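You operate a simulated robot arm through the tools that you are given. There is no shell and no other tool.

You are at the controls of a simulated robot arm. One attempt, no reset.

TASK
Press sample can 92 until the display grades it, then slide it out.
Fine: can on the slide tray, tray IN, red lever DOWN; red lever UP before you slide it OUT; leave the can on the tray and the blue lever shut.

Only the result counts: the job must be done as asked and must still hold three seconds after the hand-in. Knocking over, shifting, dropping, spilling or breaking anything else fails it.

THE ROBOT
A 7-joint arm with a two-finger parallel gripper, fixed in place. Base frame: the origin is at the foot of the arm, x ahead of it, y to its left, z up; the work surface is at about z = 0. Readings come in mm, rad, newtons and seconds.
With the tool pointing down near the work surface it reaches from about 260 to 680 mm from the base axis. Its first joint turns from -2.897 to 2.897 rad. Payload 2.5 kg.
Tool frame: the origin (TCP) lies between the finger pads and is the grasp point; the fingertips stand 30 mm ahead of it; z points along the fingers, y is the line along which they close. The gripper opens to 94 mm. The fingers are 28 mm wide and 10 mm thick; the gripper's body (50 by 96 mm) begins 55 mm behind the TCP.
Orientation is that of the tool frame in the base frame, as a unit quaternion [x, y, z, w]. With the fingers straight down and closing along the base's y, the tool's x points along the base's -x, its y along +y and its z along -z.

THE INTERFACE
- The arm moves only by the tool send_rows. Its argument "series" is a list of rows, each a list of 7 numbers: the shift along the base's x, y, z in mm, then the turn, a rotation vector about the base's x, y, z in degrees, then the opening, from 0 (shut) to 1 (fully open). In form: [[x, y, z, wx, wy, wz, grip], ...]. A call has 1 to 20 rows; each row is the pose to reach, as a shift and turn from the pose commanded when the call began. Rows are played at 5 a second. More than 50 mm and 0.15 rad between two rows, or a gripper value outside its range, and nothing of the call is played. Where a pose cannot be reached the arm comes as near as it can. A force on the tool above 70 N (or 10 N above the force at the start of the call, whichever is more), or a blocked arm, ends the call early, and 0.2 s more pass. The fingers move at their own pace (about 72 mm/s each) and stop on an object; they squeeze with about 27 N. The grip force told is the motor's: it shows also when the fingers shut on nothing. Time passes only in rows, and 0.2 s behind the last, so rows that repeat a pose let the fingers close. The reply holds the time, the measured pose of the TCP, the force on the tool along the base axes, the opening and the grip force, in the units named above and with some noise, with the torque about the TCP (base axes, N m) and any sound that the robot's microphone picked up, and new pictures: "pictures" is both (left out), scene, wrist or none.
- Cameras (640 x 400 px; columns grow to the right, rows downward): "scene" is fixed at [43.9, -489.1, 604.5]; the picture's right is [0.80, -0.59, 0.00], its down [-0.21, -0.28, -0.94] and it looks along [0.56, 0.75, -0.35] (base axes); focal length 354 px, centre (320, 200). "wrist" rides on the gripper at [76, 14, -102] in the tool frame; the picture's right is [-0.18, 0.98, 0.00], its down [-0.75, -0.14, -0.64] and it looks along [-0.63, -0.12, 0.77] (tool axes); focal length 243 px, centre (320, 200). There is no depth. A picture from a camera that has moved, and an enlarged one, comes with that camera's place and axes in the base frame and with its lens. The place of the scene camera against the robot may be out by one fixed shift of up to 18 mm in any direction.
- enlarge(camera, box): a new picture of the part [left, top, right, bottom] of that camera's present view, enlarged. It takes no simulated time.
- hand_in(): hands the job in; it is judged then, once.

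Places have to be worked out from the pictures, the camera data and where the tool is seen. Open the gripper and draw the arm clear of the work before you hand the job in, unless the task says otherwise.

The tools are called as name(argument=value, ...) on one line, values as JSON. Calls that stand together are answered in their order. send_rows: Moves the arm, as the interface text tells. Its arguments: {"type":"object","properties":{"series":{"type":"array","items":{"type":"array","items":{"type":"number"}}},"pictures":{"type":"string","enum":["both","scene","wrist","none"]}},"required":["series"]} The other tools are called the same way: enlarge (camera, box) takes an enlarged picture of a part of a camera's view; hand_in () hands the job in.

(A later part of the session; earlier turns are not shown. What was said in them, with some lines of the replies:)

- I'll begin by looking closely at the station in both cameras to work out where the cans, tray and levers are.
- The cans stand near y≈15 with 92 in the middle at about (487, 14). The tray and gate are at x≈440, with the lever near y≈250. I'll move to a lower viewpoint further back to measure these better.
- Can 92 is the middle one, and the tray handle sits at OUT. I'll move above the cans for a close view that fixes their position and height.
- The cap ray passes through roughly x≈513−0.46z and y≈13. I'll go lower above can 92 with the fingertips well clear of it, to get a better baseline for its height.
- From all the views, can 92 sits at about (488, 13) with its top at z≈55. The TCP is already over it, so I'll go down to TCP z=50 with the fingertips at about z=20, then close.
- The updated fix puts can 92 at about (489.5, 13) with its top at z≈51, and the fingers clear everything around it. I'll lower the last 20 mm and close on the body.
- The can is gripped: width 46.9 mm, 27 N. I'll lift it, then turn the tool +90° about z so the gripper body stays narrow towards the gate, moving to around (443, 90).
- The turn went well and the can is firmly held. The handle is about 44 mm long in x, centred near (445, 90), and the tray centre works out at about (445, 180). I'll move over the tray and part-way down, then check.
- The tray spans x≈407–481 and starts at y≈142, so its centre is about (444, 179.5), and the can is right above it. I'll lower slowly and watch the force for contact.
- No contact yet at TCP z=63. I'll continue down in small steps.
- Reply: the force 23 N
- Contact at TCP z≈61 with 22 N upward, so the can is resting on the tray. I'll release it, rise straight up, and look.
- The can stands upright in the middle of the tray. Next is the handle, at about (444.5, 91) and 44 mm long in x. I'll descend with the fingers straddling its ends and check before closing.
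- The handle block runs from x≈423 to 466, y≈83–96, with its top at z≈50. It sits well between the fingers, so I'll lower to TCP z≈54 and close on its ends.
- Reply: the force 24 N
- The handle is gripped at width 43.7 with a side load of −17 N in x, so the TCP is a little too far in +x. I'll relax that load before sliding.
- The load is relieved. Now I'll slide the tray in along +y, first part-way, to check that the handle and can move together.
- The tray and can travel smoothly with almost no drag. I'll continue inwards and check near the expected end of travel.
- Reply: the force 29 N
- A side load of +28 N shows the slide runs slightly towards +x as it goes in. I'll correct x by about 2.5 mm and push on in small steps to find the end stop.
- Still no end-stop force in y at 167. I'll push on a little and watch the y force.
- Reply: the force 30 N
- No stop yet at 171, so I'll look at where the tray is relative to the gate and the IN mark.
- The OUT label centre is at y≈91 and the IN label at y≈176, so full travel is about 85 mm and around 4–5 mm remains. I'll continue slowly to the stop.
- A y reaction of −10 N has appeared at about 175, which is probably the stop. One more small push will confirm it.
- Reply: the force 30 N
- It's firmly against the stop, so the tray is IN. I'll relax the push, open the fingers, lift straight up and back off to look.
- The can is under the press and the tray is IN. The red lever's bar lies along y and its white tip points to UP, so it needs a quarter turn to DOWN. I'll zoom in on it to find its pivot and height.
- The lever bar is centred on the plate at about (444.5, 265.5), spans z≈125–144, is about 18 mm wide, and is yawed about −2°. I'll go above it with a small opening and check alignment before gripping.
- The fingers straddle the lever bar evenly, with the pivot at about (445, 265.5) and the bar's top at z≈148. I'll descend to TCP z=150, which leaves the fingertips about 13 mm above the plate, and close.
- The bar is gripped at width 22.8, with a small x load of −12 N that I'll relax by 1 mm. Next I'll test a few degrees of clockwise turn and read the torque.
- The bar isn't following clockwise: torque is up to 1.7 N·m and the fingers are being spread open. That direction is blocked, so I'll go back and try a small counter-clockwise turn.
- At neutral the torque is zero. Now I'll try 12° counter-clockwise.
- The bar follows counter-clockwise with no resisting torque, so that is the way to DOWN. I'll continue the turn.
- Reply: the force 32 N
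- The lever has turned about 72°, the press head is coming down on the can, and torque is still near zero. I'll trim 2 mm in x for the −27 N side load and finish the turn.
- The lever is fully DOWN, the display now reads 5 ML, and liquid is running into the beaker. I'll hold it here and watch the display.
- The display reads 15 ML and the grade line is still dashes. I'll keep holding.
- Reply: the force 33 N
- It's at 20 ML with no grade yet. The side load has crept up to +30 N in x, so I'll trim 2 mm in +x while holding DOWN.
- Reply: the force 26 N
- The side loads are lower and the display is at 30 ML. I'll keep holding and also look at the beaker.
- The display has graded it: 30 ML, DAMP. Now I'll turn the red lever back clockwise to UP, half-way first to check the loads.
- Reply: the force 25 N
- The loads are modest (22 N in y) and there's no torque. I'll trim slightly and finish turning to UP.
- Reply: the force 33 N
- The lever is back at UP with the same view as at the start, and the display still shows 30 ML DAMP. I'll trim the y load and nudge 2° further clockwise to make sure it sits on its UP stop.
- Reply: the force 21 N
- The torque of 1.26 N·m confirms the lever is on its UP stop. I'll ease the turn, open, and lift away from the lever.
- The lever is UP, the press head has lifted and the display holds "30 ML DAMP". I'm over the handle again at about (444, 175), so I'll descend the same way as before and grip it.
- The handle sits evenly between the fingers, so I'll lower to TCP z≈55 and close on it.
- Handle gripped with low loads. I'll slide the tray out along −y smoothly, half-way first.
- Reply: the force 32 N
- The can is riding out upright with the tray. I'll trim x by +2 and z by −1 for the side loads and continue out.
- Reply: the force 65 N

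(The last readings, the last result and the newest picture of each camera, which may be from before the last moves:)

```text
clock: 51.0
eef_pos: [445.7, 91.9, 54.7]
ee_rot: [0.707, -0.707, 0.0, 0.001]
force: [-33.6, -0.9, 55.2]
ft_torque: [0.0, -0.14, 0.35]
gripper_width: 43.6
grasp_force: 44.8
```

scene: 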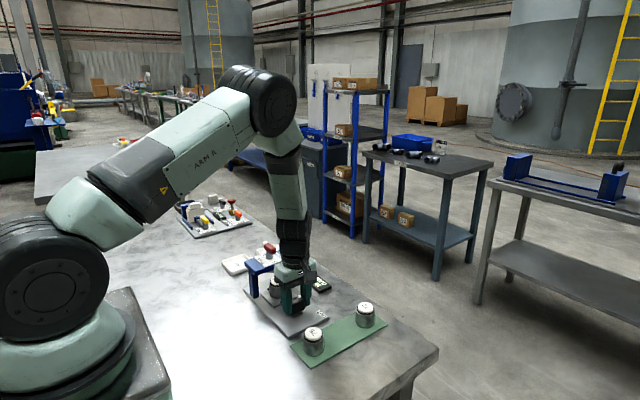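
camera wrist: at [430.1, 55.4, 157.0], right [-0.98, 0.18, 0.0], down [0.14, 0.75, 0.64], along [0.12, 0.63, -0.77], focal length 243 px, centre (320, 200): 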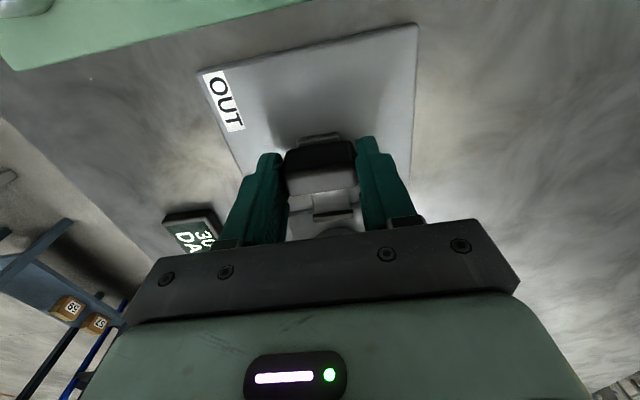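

Loads have built up (−34 N in x, +55 N in z), so I'll relax those before finishing the last few millimetres.

send_rows(series=[[-1, 0, 0.6, 0, 0, 0, 0], [-1.8, 0, 1.2, 0, 0, 0, 0]], pictures="none")

```text
clock: 51.6
eef_pos: [445.7, 91.0, 55.9]
ee_rot: [0.707, -0.707, 0.0, 0.0]
force: [-13.8, -1.0, 14.3]
ft_torque: [-0.41, 0.4, 0.74]
gripper_width: 44.0
grasp_force: 45.2
```

The loads have dropped. I'll ease out the last few millimetres to the OUT stop, watching the y force.

send_rows(series=[[-0.6, -1.5, 0.3, 0, 0, 0, 0], [-0.8, -3, 0.3, 0, 0, 0, 0], [-0.8, -4.5, 0.3, 0, 0, 0, 0]], pictures="none")

```text
clock: 52.4
eef_pos: [444.6, 90.6, 56.3]
ee_rot: [-0.707, 0.707, 0.0, 0.002]
force: [19.3, 11.2, -38.2]
ft_torque: [0.2, 0.96, 0.03]
gripper_width: 44.2
grasp_force: 45.1
```

A y reaction of +11 N at about 90 means the OUT stop is being reached. One more small push to confirm, with z eased.

send_rows(series=[[0.5, -0.8, -0.5, 0, 0, 0, 0], [0.7, -1.5, -0.7, 0, 0, 0, 0]], pictures="both")

enlarge(camera="scene", box=[240, 230, 360, 330])

```text
clock: 53.0
eef_pos: [445.0, 89.1, 54.4]
ee_rot: [0.708, -0.707, 0.0, -0.003]
force: [17.5, 25.1, -24.1]
ft_torque: [0.03, 0.65, -0.46]
gripper_width: 43.9
grasp_force: 45.2
camera wrist: at [430.1, 11.8, 156.9], right [-0.98, 0.18, 0.0], down [0.14, 0.75, 0.65], along [0.12, 0.64, -0.76], focal length 243 px, centre (320, 200)
```

scene: 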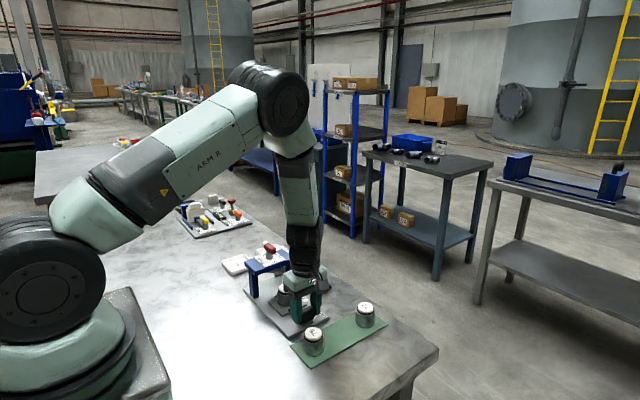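
wrist: 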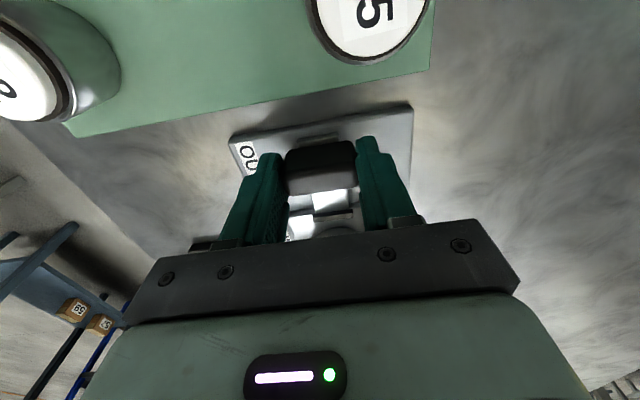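

```text
4.00 times, centred on (300, 280) of scene
camera zoom: at [43.9, -489.1, 604.5], right [0.8, -0.59, 0.0], down [-0.21, -0.28, -0.94], along [0.56, 0.75, -0.35], focal length 1414 px, centre (400, -120)
```

zoom: 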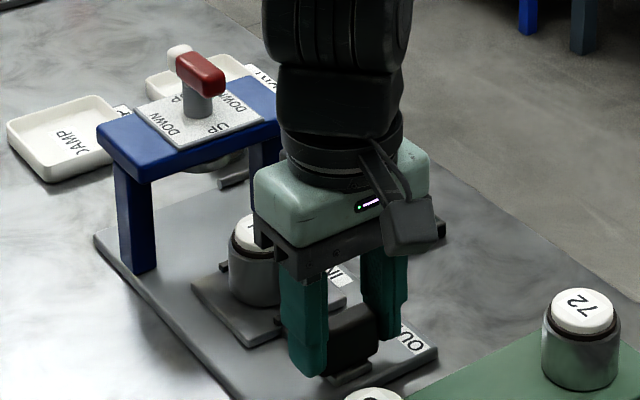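

The tray is at the OUT stop (+25 N). I'll relax the pull, open the fingers, rise straight up and retreat.

send_rows(series=[[0.8, 1.2, -0.4, 0, 0, 0, 0], [0.8, 2.2, -0.4, 0, 0, 0, 0], [0.8, 2.2, -0.4, 0, 0, 0, 0.75], [0.8, 2.2, -0.4, 0, 0, 0, 0.75], [0.8, 2.2, -0.4, 0, 0, 0, 0.75], [0.8, 2.2, 25, 0, 0, 0, 0.75], [0.8, 2.2, 60, 0, 0, 0, 0.75], [0.8, 2.2, 105, 0, 0, 0, 0.75], [0.8, 2.2, 150, 0, 0, 0, 0.75], [0.8, 2.2, 190, 0, 0, 0, 0.75], [0.8, 2.2, 190, 0, 0, 0, 0.75]], pictures="both")

enlarge(camera="scene", box=[230, 220, 400, 360])

enlarge(camera="wrist", box=[180, 40, 460, 240])

```text
clock: 55.4
eef_pos: [444.1, 90.1, 245.5]
ee_rot: [0.707, -0.707, 0.0, 0.001]
force: [-0.2, 0.0, 0.8]
ft_torque: [-0.02, 0.01, 0.0]
gripper_width: 70.6
grasp_force: 0.1
camera wrist: at [429.8, 11.9, 347.0], right [-0.98, 0.18, 0.0], down [0.14, 0.75, 0.64], along [0.12, 0.63, -0.77], focal length 243 px, centre (320, 200)
```

scene: 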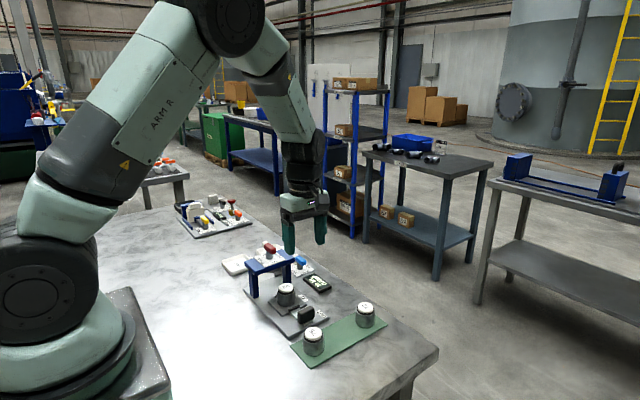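
wrist: 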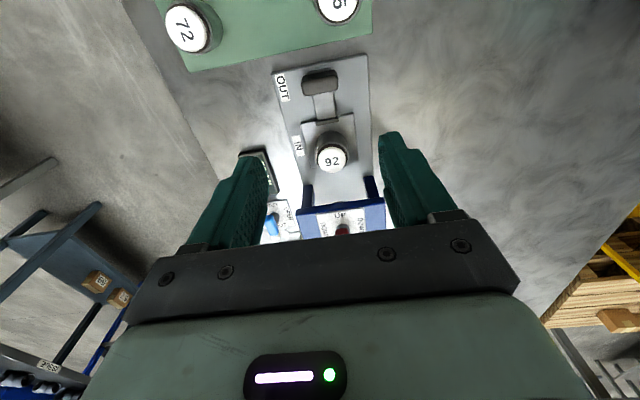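

```text
2.86 times, centred on (315, 290) of scene
camera zoom: at [43.9, -489.1, 604.5], right [0.8, -0.59, 0.0], down [-0.21, -0.28, -0.94], along [0.56, 0.75, -0.35], focal length 1010 px, centre (334, -57)
```

zoom: 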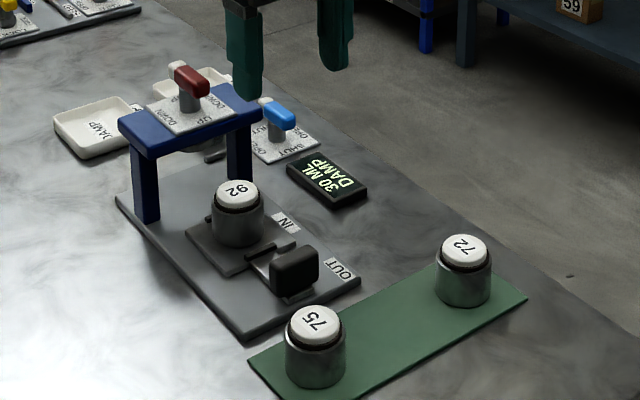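

```text
2.00 times, centred on (320, 140) of wrist
camera zoom: at [429.8, 11.9, 347.0], right [-0.98, 0.18, 0.0], down [0.14, 0.75, 0.64], along [0.12, 0.63, -0.77], focal length 485 px, centre (320, 320)
```

zoom: 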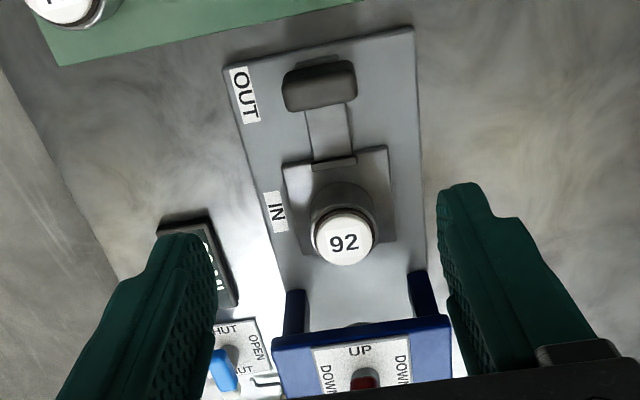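

Everything is as asked: can 92 stands on the tray at OUT, the red lever is UP, the blue lever is SHUT, and the display reads "30 ML DAMP". I'll open fully, draw the arm clear, and check once more.

send_rows(series=[[-10, 0, 40, 0, 0, 0, 1], [-30, 0, 75, 0, 0, 0, 1], [-55, 0, 105, 0, 0, 0, 1], [-80, 0, 135, 0, 0, 0, 1], [-100, 0, 165, 0, 0, 0, 1], [-100, 0, 165, 0, 0, 0, 1], [-100, 0, 165, 0, 0, 0, 1]], pictures="both")

enlarge(camera="scene", box=[220, 220, 390, 360])

```text
clock: 57.0
eef_pos: [345.0, 88.6, 411.0]
ee_rot: [-0.707, 0.707, 0.0, 0.0]
force: [-0.9, 0.2, 0.1]
ft_torque: [-0.01, -0.03, -0.05]
gripper_width: 94.2
grasp_force: 0.1
camera wrist: at [329.9, 11.4, 511.3], right [-0.98, 0.18, 0.0], down [0.14, 0.75, 0.64], along [0.12, 0.63, -0.77], focal length 243 px, centre (320, 200)
```

scene: 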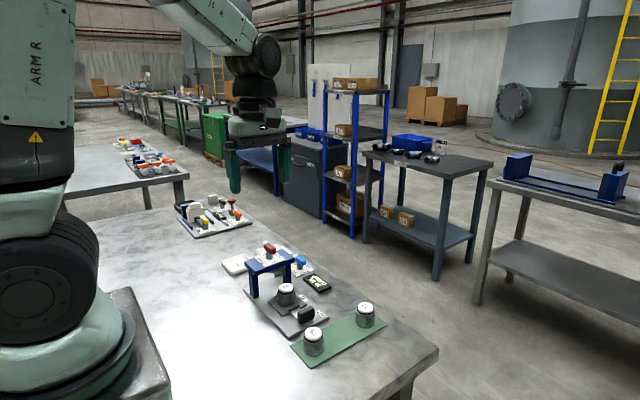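
wrist: 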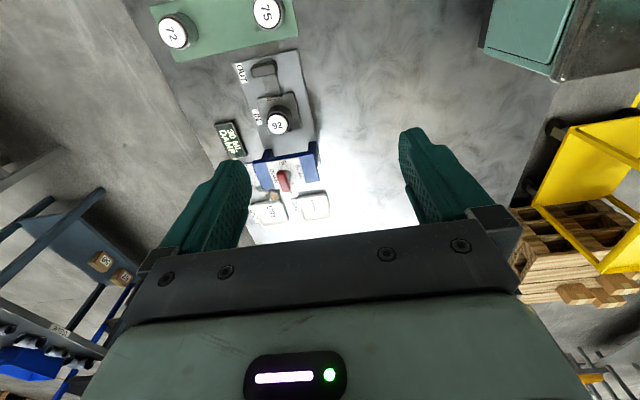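

```text
2.86 times, centred on (305, 290) of scene
camera zoom: at [43.9, -489.1, 604.5], right [0.8, -0.59, 0.0], down [-0.21, -0.28, -0.94], along [0.56, 0.75, -0.35], focal length 1010 px, centre (363, -57)
```

zoom: 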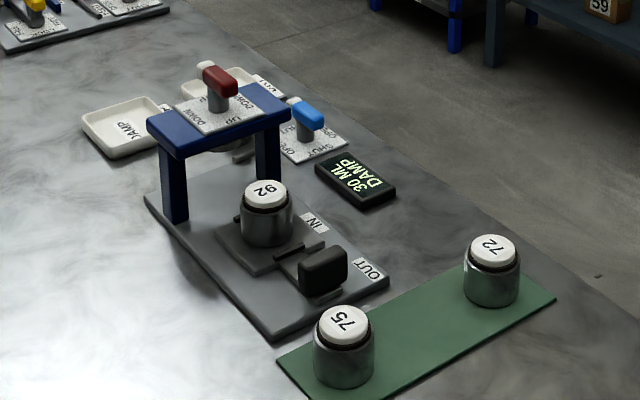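

The arm is clear with the gripper open, and the station is in the asked-for state. The tray is OUT with can 92 on it, the red lever is UP, the blue lever is shut, the grade is shown, and the other cans are untouched. I'm handing in now.

hand_in()

```text
The job is handed in.
```

I pressed sample can 92 until the display graded it **30 ML, DAMP**, then slid it out. I've handed the job in, but no verdict came back.

At hand-in the station looked like this:
- **Can 92:** standing upright on the slide tray, with the tray pulled OUT to its stop.
- **Red lever:** turned back UP onto its stop before I slid the tray out.
- **Blue lever:** still shut; I never touched it.
- **Cans 75 and 72:** still on the green mat, untouched.
- **Arm:** gripper fully open and drawn clear of the work.

While finding the red lever's direction, I first turned it about 10° the wrong way. It was already against its UP stop, so it did not move, and it turned freely the other way.
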